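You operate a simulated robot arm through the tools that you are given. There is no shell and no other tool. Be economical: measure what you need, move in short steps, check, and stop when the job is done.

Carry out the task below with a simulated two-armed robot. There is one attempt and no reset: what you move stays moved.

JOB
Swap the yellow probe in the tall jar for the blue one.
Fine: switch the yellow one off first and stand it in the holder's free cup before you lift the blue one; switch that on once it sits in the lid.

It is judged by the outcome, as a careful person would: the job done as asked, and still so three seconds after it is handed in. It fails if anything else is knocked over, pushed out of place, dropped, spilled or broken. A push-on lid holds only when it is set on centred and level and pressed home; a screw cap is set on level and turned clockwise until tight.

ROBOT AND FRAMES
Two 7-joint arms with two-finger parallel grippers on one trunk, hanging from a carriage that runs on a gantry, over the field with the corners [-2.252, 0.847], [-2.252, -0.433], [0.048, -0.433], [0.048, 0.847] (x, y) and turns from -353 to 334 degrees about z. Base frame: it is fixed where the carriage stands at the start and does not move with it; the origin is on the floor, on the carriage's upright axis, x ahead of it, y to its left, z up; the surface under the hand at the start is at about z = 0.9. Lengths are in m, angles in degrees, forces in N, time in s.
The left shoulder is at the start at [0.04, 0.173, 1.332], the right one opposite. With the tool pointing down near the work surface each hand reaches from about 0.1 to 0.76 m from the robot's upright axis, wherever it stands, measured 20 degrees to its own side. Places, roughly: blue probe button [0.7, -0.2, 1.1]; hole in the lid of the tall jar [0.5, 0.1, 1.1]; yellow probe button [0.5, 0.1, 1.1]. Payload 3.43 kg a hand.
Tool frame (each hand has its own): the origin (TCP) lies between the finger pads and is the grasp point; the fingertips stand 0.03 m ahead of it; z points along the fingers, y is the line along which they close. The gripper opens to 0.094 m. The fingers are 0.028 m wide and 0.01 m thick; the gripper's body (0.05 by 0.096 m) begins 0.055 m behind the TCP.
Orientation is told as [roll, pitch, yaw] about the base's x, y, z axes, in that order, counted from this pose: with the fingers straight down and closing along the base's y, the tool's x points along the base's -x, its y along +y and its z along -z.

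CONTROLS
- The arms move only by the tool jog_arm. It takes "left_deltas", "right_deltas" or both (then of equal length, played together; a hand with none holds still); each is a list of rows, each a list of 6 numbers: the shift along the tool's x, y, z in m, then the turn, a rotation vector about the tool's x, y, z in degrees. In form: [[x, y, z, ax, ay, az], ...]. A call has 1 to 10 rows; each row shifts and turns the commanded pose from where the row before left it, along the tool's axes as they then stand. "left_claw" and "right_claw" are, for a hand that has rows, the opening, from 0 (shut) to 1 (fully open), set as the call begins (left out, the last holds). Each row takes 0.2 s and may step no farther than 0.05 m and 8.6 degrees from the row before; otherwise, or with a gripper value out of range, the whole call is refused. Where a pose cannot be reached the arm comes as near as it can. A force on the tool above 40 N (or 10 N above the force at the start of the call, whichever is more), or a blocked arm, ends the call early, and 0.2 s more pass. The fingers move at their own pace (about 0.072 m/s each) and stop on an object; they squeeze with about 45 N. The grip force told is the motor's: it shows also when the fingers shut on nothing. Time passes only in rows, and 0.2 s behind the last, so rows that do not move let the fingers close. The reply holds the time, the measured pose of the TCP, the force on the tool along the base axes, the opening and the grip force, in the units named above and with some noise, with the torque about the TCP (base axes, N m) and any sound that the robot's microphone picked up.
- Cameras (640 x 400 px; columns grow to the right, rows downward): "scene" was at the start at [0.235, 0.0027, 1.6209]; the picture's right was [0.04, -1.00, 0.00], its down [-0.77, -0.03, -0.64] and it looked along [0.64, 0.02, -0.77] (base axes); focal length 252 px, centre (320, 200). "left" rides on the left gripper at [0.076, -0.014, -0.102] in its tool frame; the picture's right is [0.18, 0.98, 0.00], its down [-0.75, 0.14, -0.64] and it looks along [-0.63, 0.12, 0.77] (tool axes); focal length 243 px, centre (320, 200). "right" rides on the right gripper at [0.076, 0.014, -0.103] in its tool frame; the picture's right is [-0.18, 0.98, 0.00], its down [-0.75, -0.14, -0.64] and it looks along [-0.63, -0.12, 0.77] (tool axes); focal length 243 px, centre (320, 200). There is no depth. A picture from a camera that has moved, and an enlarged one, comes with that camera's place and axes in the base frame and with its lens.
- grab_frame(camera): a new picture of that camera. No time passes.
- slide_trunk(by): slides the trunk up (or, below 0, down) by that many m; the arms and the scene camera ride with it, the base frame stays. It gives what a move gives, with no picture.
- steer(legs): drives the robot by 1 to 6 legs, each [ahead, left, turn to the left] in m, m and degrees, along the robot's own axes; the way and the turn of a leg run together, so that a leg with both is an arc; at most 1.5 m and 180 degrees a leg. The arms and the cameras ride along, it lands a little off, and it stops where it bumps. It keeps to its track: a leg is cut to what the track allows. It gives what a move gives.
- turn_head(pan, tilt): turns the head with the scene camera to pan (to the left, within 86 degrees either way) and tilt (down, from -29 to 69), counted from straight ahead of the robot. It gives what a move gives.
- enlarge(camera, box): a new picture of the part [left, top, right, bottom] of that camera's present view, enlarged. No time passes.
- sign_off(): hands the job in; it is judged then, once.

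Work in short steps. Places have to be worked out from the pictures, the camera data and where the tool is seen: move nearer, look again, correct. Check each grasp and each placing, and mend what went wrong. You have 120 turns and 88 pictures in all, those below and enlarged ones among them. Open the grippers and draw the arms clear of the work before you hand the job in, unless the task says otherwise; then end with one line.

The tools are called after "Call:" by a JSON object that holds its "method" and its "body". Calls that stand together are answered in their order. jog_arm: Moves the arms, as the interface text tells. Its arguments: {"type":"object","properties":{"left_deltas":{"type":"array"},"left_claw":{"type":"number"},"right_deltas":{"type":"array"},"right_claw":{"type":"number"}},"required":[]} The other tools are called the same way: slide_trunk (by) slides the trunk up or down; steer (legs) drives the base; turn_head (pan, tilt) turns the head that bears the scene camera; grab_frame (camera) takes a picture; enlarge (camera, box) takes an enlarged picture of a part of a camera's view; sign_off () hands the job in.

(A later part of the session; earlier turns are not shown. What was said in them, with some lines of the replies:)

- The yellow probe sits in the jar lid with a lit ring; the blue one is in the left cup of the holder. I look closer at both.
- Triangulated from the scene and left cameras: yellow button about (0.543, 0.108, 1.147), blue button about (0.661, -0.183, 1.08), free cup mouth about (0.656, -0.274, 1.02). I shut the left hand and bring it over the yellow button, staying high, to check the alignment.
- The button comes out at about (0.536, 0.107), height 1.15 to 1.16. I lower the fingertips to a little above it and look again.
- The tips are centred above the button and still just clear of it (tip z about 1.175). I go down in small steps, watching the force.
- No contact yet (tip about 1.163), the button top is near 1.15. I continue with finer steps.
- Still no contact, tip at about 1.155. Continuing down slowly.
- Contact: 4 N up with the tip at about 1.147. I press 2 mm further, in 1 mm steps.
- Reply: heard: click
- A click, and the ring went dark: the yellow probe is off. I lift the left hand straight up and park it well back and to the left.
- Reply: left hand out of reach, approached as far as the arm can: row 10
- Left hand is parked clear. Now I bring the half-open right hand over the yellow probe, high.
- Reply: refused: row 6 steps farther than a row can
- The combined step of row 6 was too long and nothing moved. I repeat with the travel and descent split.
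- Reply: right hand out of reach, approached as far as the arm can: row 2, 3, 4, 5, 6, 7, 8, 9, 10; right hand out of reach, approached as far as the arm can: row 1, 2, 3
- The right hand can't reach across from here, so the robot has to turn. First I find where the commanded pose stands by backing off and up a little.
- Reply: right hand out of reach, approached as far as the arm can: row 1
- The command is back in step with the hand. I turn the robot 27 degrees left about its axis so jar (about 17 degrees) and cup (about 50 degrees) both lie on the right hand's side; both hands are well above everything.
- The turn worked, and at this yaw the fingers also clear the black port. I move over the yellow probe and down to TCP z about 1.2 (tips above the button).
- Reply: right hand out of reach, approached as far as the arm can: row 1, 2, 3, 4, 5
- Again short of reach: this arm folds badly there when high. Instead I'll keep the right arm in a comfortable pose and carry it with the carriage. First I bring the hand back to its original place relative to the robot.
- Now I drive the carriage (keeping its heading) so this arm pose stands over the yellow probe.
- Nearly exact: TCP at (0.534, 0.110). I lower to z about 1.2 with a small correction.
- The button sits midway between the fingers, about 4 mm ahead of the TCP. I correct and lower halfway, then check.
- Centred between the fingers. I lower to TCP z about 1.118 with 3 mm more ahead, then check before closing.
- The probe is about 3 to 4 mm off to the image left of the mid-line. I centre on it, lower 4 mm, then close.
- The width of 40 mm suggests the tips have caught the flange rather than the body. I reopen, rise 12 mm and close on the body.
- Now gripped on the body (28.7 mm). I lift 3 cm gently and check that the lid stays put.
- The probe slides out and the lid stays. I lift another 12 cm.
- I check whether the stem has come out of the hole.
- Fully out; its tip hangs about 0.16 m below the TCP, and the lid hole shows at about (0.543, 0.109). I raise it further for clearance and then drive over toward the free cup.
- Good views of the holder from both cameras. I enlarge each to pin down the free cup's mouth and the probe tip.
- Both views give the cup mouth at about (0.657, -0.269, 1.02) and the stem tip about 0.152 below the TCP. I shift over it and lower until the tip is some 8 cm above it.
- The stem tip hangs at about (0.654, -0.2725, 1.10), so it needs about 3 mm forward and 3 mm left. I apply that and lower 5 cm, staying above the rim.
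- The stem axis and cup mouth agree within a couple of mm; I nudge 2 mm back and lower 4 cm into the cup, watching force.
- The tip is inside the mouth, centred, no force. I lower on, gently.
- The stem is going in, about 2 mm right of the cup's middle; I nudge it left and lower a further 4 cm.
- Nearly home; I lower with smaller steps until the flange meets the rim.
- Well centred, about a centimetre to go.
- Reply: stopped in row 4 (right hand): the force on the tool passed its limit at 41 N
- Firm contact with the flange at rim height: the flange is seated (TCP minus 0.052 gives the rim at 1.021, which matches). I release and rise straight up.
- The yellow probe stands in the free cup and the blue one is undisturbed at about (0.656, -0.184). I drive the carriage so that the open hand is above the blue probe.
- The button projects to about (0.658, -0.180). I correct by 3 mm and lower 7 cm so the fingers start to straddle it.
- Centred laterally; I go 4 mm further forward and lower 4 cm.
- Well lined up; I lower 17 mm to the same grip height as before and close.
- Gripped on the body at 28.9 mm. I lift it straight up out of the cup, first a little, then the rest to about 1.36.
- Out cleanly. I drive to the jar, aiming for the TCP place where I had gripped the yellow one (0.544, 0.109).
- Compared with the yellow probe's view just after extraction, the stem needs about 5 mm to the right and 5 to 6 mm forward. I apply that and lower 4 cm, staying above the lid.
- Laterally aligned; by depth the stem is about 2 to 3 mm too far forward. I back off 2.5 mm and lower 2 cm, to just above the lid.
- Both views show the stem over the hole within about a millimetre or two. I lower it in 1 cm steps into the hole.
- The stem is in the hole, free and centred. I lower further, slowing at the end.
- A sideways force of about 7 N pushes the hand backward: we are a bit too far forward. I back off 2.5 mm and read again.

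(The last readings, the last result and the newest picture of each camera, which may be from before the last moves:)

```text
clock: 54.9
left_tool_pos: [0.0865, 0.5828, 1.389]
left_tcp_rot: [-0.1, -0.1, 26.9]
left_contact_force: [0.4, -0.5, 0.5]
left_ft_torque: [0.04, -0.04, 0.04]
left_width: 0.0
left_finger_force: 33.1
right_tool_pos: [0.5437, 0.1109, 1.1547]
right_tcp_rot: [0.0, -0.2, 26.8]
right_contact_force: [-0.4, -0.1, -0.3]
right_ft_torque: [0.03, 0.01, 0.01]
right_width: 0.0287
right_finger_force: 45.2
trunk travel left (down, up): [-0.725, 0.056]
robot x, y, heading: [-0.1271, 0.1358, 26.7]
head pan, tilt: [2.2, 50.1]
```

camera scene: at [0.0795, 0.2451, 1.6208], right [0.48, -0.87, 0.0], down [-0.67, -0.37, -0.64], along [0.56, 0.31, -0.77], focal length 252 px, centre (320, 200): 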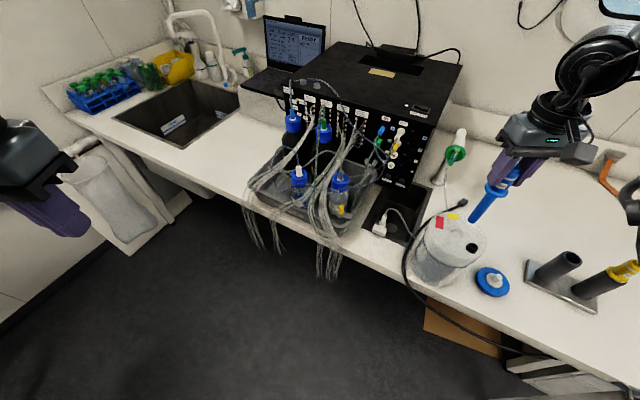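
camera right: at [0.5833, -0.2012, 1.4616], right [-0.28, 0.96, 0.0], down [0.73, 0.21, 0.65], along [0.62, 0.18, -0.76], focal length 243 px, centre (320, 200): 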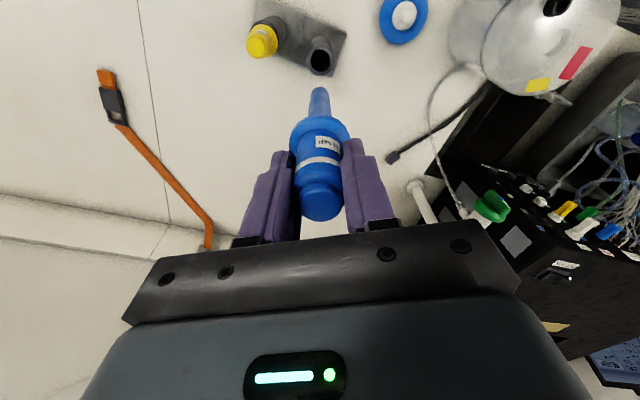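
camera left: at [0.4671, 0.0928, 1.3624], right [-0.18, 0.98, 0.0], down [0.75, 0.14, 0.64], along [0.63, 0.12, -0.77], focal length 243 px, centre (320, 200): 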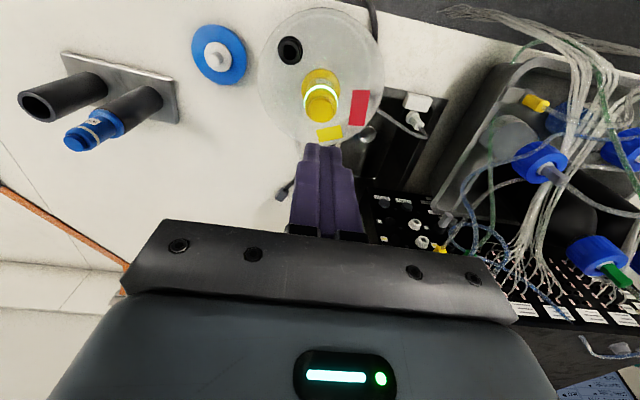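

The force is gone. I lower in small steps toward the seated height (TCP about 1.127).

Call:
{"method": "jog_arm", "body": {"right_deltas": [[0.001, 0, 0.006, 0, 0, 0], [0, 0, 0.006, 0, 0, 0], [0, 0, 0.005, 0, 0, 0], [0, 0, 0.004, 0, 0, 0], [0, 0, 0, 0, 0, 0]]}}

Call:
{"method": "enlarge", "body": {"camera": "right", "box": [240, 60, 400, 180]}}

```text
clock: 56.1
left_tool_pos: [0.0876, 0.5834, 1.3889]
left_tcp_rot: [-0.1, 0.0, 26.9]
left_contact_force: [-0.6, 0.4, 0.4]
left_ft_torque: [0.01, 0.01, 0.0]
left_width: 0.0
left_finger_force: 33.1
right_tool_pos: [0.5428, 0.1114, 1.1345]
right_tcp_rot: [0.0, -0.3, 26.7]
right_contact_force: [-6.9, -0.9, 16.9]
right_ft_torque: [-0.02, -0.04, 0.01]
right_width: 0.0287
right_finger_force: 44.8
trunk travel left (down, up): [-0.725, 0.056]
robot x, y, heading: [-0.1291, 0.1387, 26.6]
head pan, tilt: [2.2, 50.1]
```

```text
3.33 times, centred on (320, 120) of right
camera zoom: at [0.4669, 0.0889, 1.2382], right [-0.28, 0.96, 0.0], down [0.73, 0.21, 0.65], along [0.62, 0.18, -0.76], focal length 809 px, centre (320, 467)
```

zoom: 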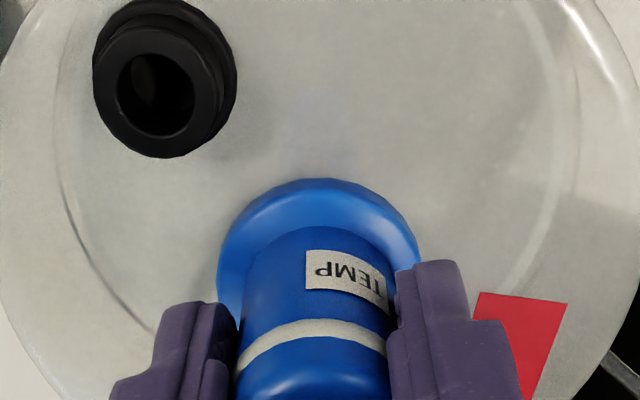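

Contact with 17 N upward and some sideways force about 5 mm short of the seated height. I ease up, shift 1.5 mm further back and try again gently.

Call:
{"method": "jog_arm", "body": {"right_deltas": [[0, 0, -0.003, 0, 0, 0], [0.0015, 0, 0, 0, 0, 0], [0, 0, 0.002, 0, 0, 0], [0, 0, 0.001, 0, 0, 0], [0, 0, 0, 0, 0, 0]]}}

Call:
{"method": "enlarge", "body": {"camera": "scene", "box": [400, 180, 510, 290]}}

```text
clock: 57.3
left_tool_pos: [0.0879, 0.583, 1.3895]
left_tcp_rot: [0.0, -0.1, 26.7]
left_contact_force: [0.9, -0.6, 0.8]
left_ft_torque: [-0.01, 0.02, -0.01]
left_width: 0.0
left_finger_force: 32.8
right_tool_pos: [0.542, 0.1092, 1.1345]
right_tcp_rot: [0.0, -0.3, 26.8]
right_contact_force: [-5.4, 1.8, 24.7]
right_ft_torque: [0.4, 0.17, 0.0]
right_width: 0.0288
right_finger_force: 45.1
trunk travel left (down, up): [-0.725, 0.056]
robot x, y, heading: [-0.129, 0.132, 26.8]
head pan, tilt: [2.2, 50.1]
```

```text
3.64 times, centred on (455, 235) of scene
camera zoom: at [0.08, 0.2451, 1.6214], right [0.48, -0.87, 0.0], down [-0.67, -0.37, -0.64], along [0.56, 0.31, -0.77], focal length 917 px, centre (-171, 73)
```

zoom: 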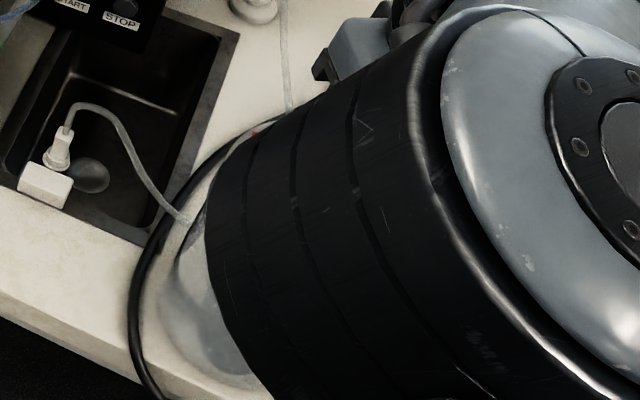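

Stiff vertical contact: the blue probe was gripped some 5 mm lower than the yellow one (its picture in the gripper shows the same shift), so this fits with the flange resting on the lid. I release and look.

Call:
{"method": "jog_arm", "body": {"right_deltas": [[0, 0, -0.001, 0, 0, 0], [0, 0, 0, 0, 0, 0]]}}

Call:
{"method": "jog_arm", "body": {"right_deltas": [[0, 0, 0, 0, 0, 0], [0, 0, 0, 0, 0, 0], [0, 0, 0, 0, 0, 0], [0, 0, -0.02, 0, 0, 0], [0, 0, -0.03, 0, 0, 0], [0, 0, -0.03, 0, 0, 0], [0, 0, 0, 0, 0, 0]], "right_claw": 0.6}}

Call:
{"method": "enlarge", "body": {"camera": "right", "box": [220, 20, 420, 180]}}

```text
clock: 57.9
left_tool_pos: [0.088, 0.5843, 1.3889]
left_tcp_rot: [0.0, -0.1, 26.8]
left_contact_force: [0.1, -0.7, -0.7]
left_ft_torque: [-0.01, 0.01, -0.02]
left_width: 0.0
left_finger_force: 32.8
right_tool_pos: [0.5422, 0.1095, 1.1341]
right_tcp_rot: [-0.1, -0.2, 26.8]
right_contact_force: [-1.6, 4.6, 19.5]
right_ft_torque: [0.4, 0.03, 0.02]
right_width: 0.0285
right_finger_force: 44.8
trunk travel left (down, up): [-0.725, 0.056]
robot x, y, heading: [-0.131, 0.135, 26.9]
head pan, tilt: [2.2, 50.1]
```

```text
clock: 59.5
left_tool_pos: [0.0873, 0.5831, 1.3891]
left_tcp_rot: [-0.2, 0.0, 26.8]
left_contact_force: [0.4, 0.4, -0.1]
left_ft_torque: [-0.01, -0.04, 0.0]
left_width: 0.0002
left_finger_force: 33.0
right_tool_pos: [0.5408, 0.109, 1.2136]
right_tcp_rot: [0.0, -0.2, 26.8]
right_contact_force: [0.5, 0.1, 0.2]
right_ft_torque: [-0.04, 0.03, -0.02]
right_width: 0.0564
right_finger_force: 0.1
trunk travel left (down, up): [-0.725, 0.056]
robot x, y, heading: [-0.1262, 0.1389, 26.5]
head pan, tilt: [2.2, 50.1]
```

```text
2.50 times, centred on (320, 100) of right
camera zoom: at [0.4651, 0.0871, 1.316], right [-0.28, 0.96, 0.0], down [0.73, 0.21, 0.64], along [0.62, 0.18, -0.76], focal length 606 px, centre (320, 450)
```

zoom: 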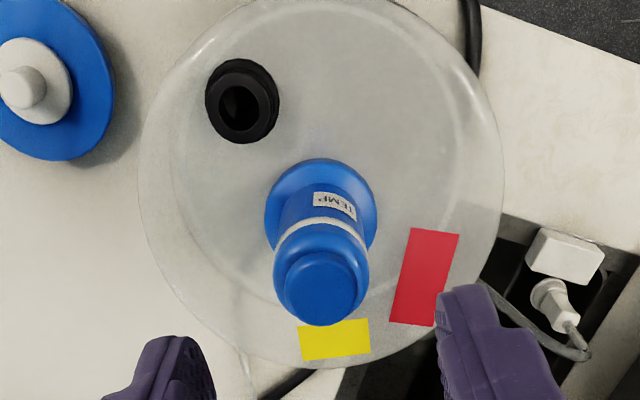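

The blue probe sits in the lid, upright; its button is at about (0.543, 0.110, 1.147). I shut the fingers above it and descend to just above the button.

Call:
{"method": "jog_arm", "body": {"right_deltas": [[-0.002, 0, 0, 0, 0, 0], [0, 0, 0, 0, 0, 0], [0, 0, 0, 0, 0, 0], [0, 0, 0.012, 0, 0, 0], [0, 0, 0.012, 0, 0, 0], [0, 0, 0, 0, 0, 0]], "right_claw": 0}}

Call:
{"method": "enlarge", "body": {"camera": "right", "box": [240, 60, 400, 180]}}

```text
clock: 60.9
left_tool_pos: [0.0871, 0.5837, 1.3885]
left_tcp_rot: [0.0, 0.1, 26.9]
left_contact_force: [0.7, -0.1, -0.5]
left_ft_torque: [-0.02, -0.01, -0.02]
left_width: 0.0001
left_finger_force: 33.2
right_tool_pos: [0.5427, 0.1121, 1.19]
right_tcp_rot: [0.0, -0.2, 26.8]
right_contact_force: [-0.7, 0.0, -0.6]
right_ft_torque: [0.0, -0.01, -0.01]
right_width: 0.0
right_finger_force: 33.0
trunk travel left (down, up): [-0.725, 0.056]
robot x, y, heading: [-0.1267, 0.1347, 27.2]
head pan, tilt: [2.2, 50.1]
```

```text
3.33 times, centred on (320, 120) of right
camera zoom: at [0.4665, 0.0895, 1.2927], right [-0.28, 0.96, 0.0], down [0.73, 0.21, 0.65], along [0.62, 0.18, -0.76], focal length 809 px, centre (320, 467)
```

zoom: 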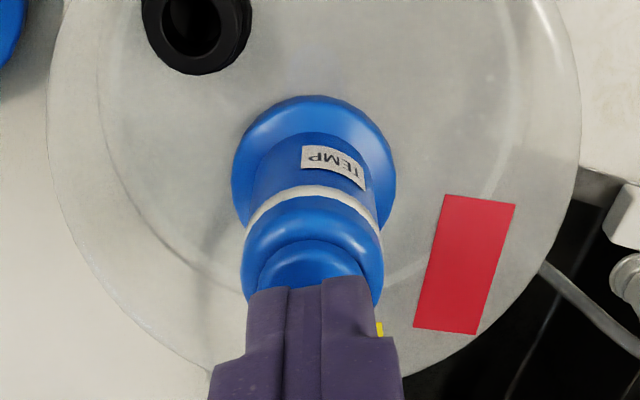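

Centred over the button. I go down to first contact (expected near TCP 1.177).

Call:
{"method": "jog_arm", "body": {"right_deltas": [[0, 0, 0.005, 0, 0, 0], [0, 0, 0.004, 0, 0, 0], [0, 0, 0.002, 0, 0, 0], [0, 0, 0.001, 0, 0, 0], [0, 0, 0, 0, 0, 0]]}}

```text
clock: 62.1
left_tool_pos: [0.0858, 0.5836, 1.389]
left_tcp_rot: [-0.1, 0.0, 26.7]
left_contact_force: [0.2, 0.2, 0.2]
left_ft_torque: [0.02, 0.0, -0.02]
left_width: 0.0
left_finger_force: 33.0
right_tool_pos: [0.5417, 0.1102, 1.1781]
right_tcp_rot: [0.0, -0.3, 26.8]
right_contact_force: [1.1, -0.1, 2.7]
right_ft_torque: [0.01, -0.05, -0.03]
right_width: 0.0
right_finger_force: 32.9
trunk travel left (down, up): [-0.725, 0.056]
robot x, y, heading: [-0.1301, 0.1372, 26.6]
head pan, tilt: [2.2, 50.1]
```

Contact at the same height as with the yellow one, so the blue probe is fully seated. I press on in 1 mm steps.

Call:
{"method": "jog_arm", "body": {"right_deltas": [[0, 0, 0.001, 0, 0, 0], [0, 0, 0.001, 0, 0, 0], [0, 0, 0, 0, 0, 0]]}}

Call:
{"method": "enlarge", "body": {"camera": "right", "box": [240, 60, 400, 180]}}

```text
clock: 62.9
left_tool_pos: [0.0866, 0.5825, 1.3884]
left_tcp_rot: [-0.1, -0.1, 26.8]
left_contact_force: [-0.7, 0.0, 0.0]
left_ft_torque: [0.0, -0.02, 0.01]
left_width: 0.0001
left_finger_force: 33.2
right_tool_pos: [0.5425, 0.1116, 1.1766]
right_tcp_rot: [-0.1, -0.3, 26.8]
right_contact_force: [1.7, 0.6, 4.4]
right_ft_torque: [0.04, -0.01, 0.01]
right_width: 0.0
right_finger_force: 33.3
trunk travel left (down, up): [-0.725, 0.056]
robot x, y, heading: [-0.127, 0.1314, 27.0]
head pan, tilt: [2.2, 50.1]
heard: click
```

```text
3.33 times, centred on (320, 120) of right
camera zoom: at [0.4673, 0.0889, 1.2796], right [-0.28, 0.96, 0.0], down [0.73, 0.21, 0.65], along [0.62, 0.18, -0.76], focal length 809 px, centre (320, 467)
```

zoom: 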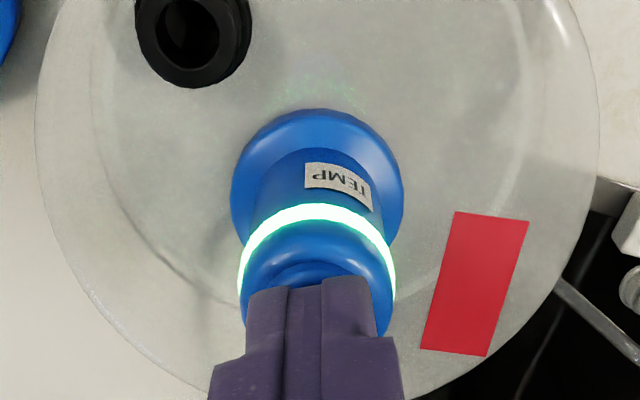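

A click and the ring is lit. I rise straight up, then open both grippers while clear.

Call:
{"method": "jog_arm", "body": {"right_deltas": [[0, 0, -0.02, 0, 0, 0], [0, 0, -0.04, 0, 0, 0], [0, 0, -0.05, 0, 0, 0], [0, 0, -0.05, 0, 0, 0], [0, 0, -0.03, 0, 0, 0], [0, 0, 0, 0, 0, 0]]}}

Call:
{"method": "steer", "body": {"legs": [[-0.25, -0.1, 0]]}}

Call:
{"method": "jog_arm", "body": {"left_deltas": [[0, 0, 0, 0, 0, 0], [0, 0, 0, 0, 0, 0], [0, 0, 0, 0, 0, 0]], "right_deltas": [[0, 0, 0, 0, 0, 0], [0, 0, 0, 0, 0, 0], [0, 0, 0, 0, 0, 0]], "left_claw": 1, "right_claw": 1}}

Call:
{"method": "grab_frame", "body": {"camera": "scene"}}

Call:
{"method": "grab_frame", "body": {"camera": "right"}}

```text
clock: 64.3
left_tool_pos: [0.0864, 0.5829, 1.3889]
left_tcp_rot: [-0.1, 0.0, 26.8]
left_contact_force: [0.2, 0.2, 1.1]
left_ft_torque: [0.02, 0.01, -0.02]
left_width: 0.0001
left_finger_force: 32.9
right_tool_pos: [0.5406, 0.1111, 1.3653]
right_tcp_rot: [-0.2, -0.4, 26.8]
right_contact_force: [-0.3, 0.0, 0.3]
right_ft_torque: [0.01, 0.02, -0.04]
right_width: 0.0
right_finger_force: 32.9
trunk travel left (down, up): [-0.725, 0.056]
robot x, y, heading: [-0.1312, 0.1379, 26.8]
head pan, tilt: [2.2, 50.1]
```

```text
clock: 66.2
left_tool_pos: [-0.0897, 0.3851, 1.3884]
left_tcp_rot: [0.0, 0.0, 27.2]
left_contact_force: [0.4, -0.4, -0.7]
left_ft_torque: [0.03, -0.02, -0.03]
left_width: 0.0002
left_finger_force: 33.3
right_tool_pos: [0.3682, -0.0841, 1.364]
right_tcp_rot: [-0.1, -0.2, 27.2]
right_contact_force: [1.0, -0.1, 0.2]
right_ft_torque: [0.02, 0.02, 0.02]
right_width: 0.0
right_finger_force: 33.1
trunk travel left (down, up): [-0.725, 0.056]
robot x, y, heading: [-0.3023, -0.0601, 27.1]
head pan, tilt: [2.2, 50.1]
```

```text
clock: 67.0
left_tool_pos: [-0.0887, 0.3856, 1.3884]
left_tcp_rot: [-0.1, 0.0, 27.2]
left_contact_force: [0.0, -0.9, 0.6]
left_ft_torque: [0.02, -0.01, 0.04]
left_width: 0.0938
left_finger_force: 0.0
right_tool_pos: [0.3685, -0.0835, 1.364]
right_tcp_rot: [0.0, -0.2, 27.1]
right_contact_force: [-0.3, -0.7, -0.4]
right_ft_torque: [0.0, -0.02, -0.02]
right_width: 0.094
right_finger_force: 0.1
trunk travel left (down, up): [-0.725, 0.056]
robot x, y, heading: [-0.299, -0.0614, 27.3]
head pan, tilt: [2.2, 50.1]
```

```text
17 pictures are left
camera scene: at [-0.0943, 0.0473, 1.6209], right [0.49, -0.87, 0.0], down [-0.67, -0.38, -0.64], along [0.56, 0.31, -0.77], focal length 252 px, centre (320, 200)
```

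scene: 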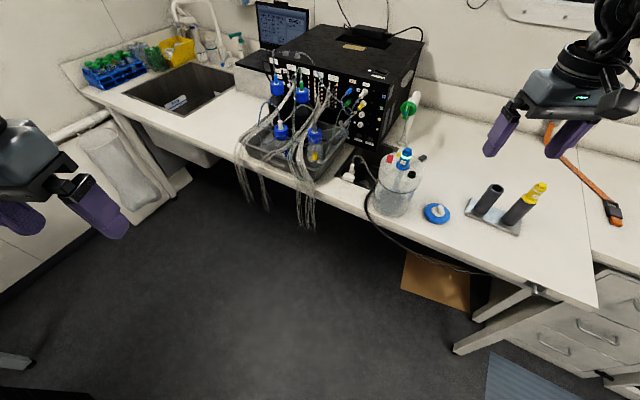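

```text
16 pictures are left
camera right: at [0.2932, -0.1061, 1.4667], right [-0.29, 0.96, 0.0], down [0.73, 0.22, 0.65], along [0.62, 0.18, -0.76], focal length 243 px, centre (320, 200)
```

right: 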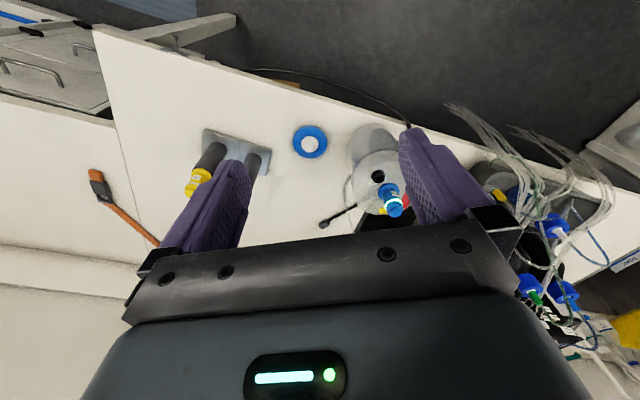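

Both hands are clear. I take a last close look at the two probes for seating and lights.

Call:
{"method": "enlarge", "body": {"camera": "scene", "box": [365, 135, 445, 215]}}

Call:
{"method": "enlarge", "body": {"camera": "scene", "box": [460, 170, 560, 240]}}

```text
5.00 times, centred on (405, 175) of scene
camera zoom: at [-0.0943, 0.0473, 1.6209], right [0.49, -0.87, 0.0], down [-0.67, -0.38, -0.64], along [0.56, 0.31, -0.77], focal length 1260 px, centre (-105, 325)
```

zoom: 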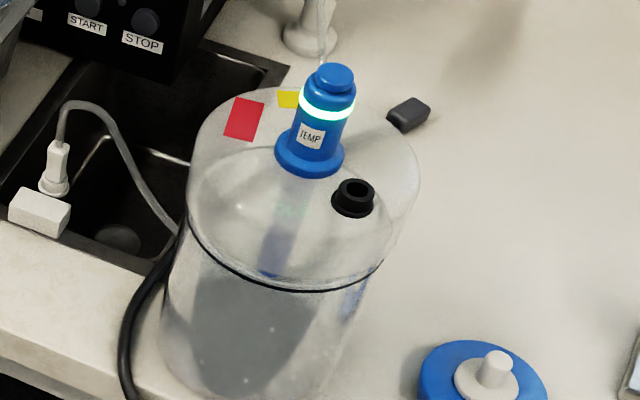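

```text
5.71 times, centred on (510, 205) of scene
camera zoom: at [-0.0943, 0.0473, 1.6209], right [0.49, -0.87, 0.0], down [-0.67, -0.38, -0.64], along [0.56, 0.31, -0.77], focal length 1441 px, centre (-766, 171)
```

zoom: 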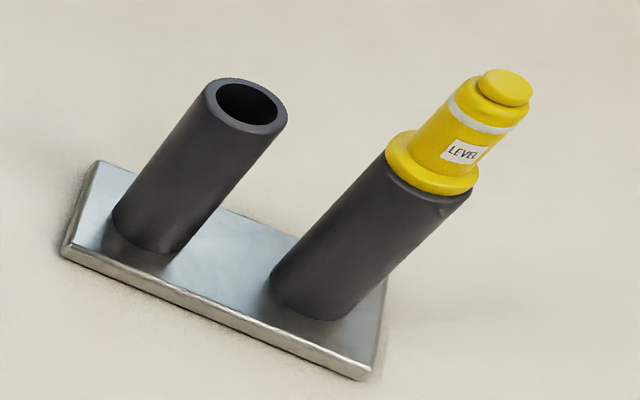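

The blue probe is lit and flush in the lid. The yellow one is dark and stands in its cup, and nothing else has moved, so I hand it in.

Call:
{"method": "sign_off", "body": {}}

```text
The job is handed in.
```

The swap is done: the yellow probe is switched off and standing in the holder's free cup, and the blue probe is seated in the tall jar's lid and switched on.
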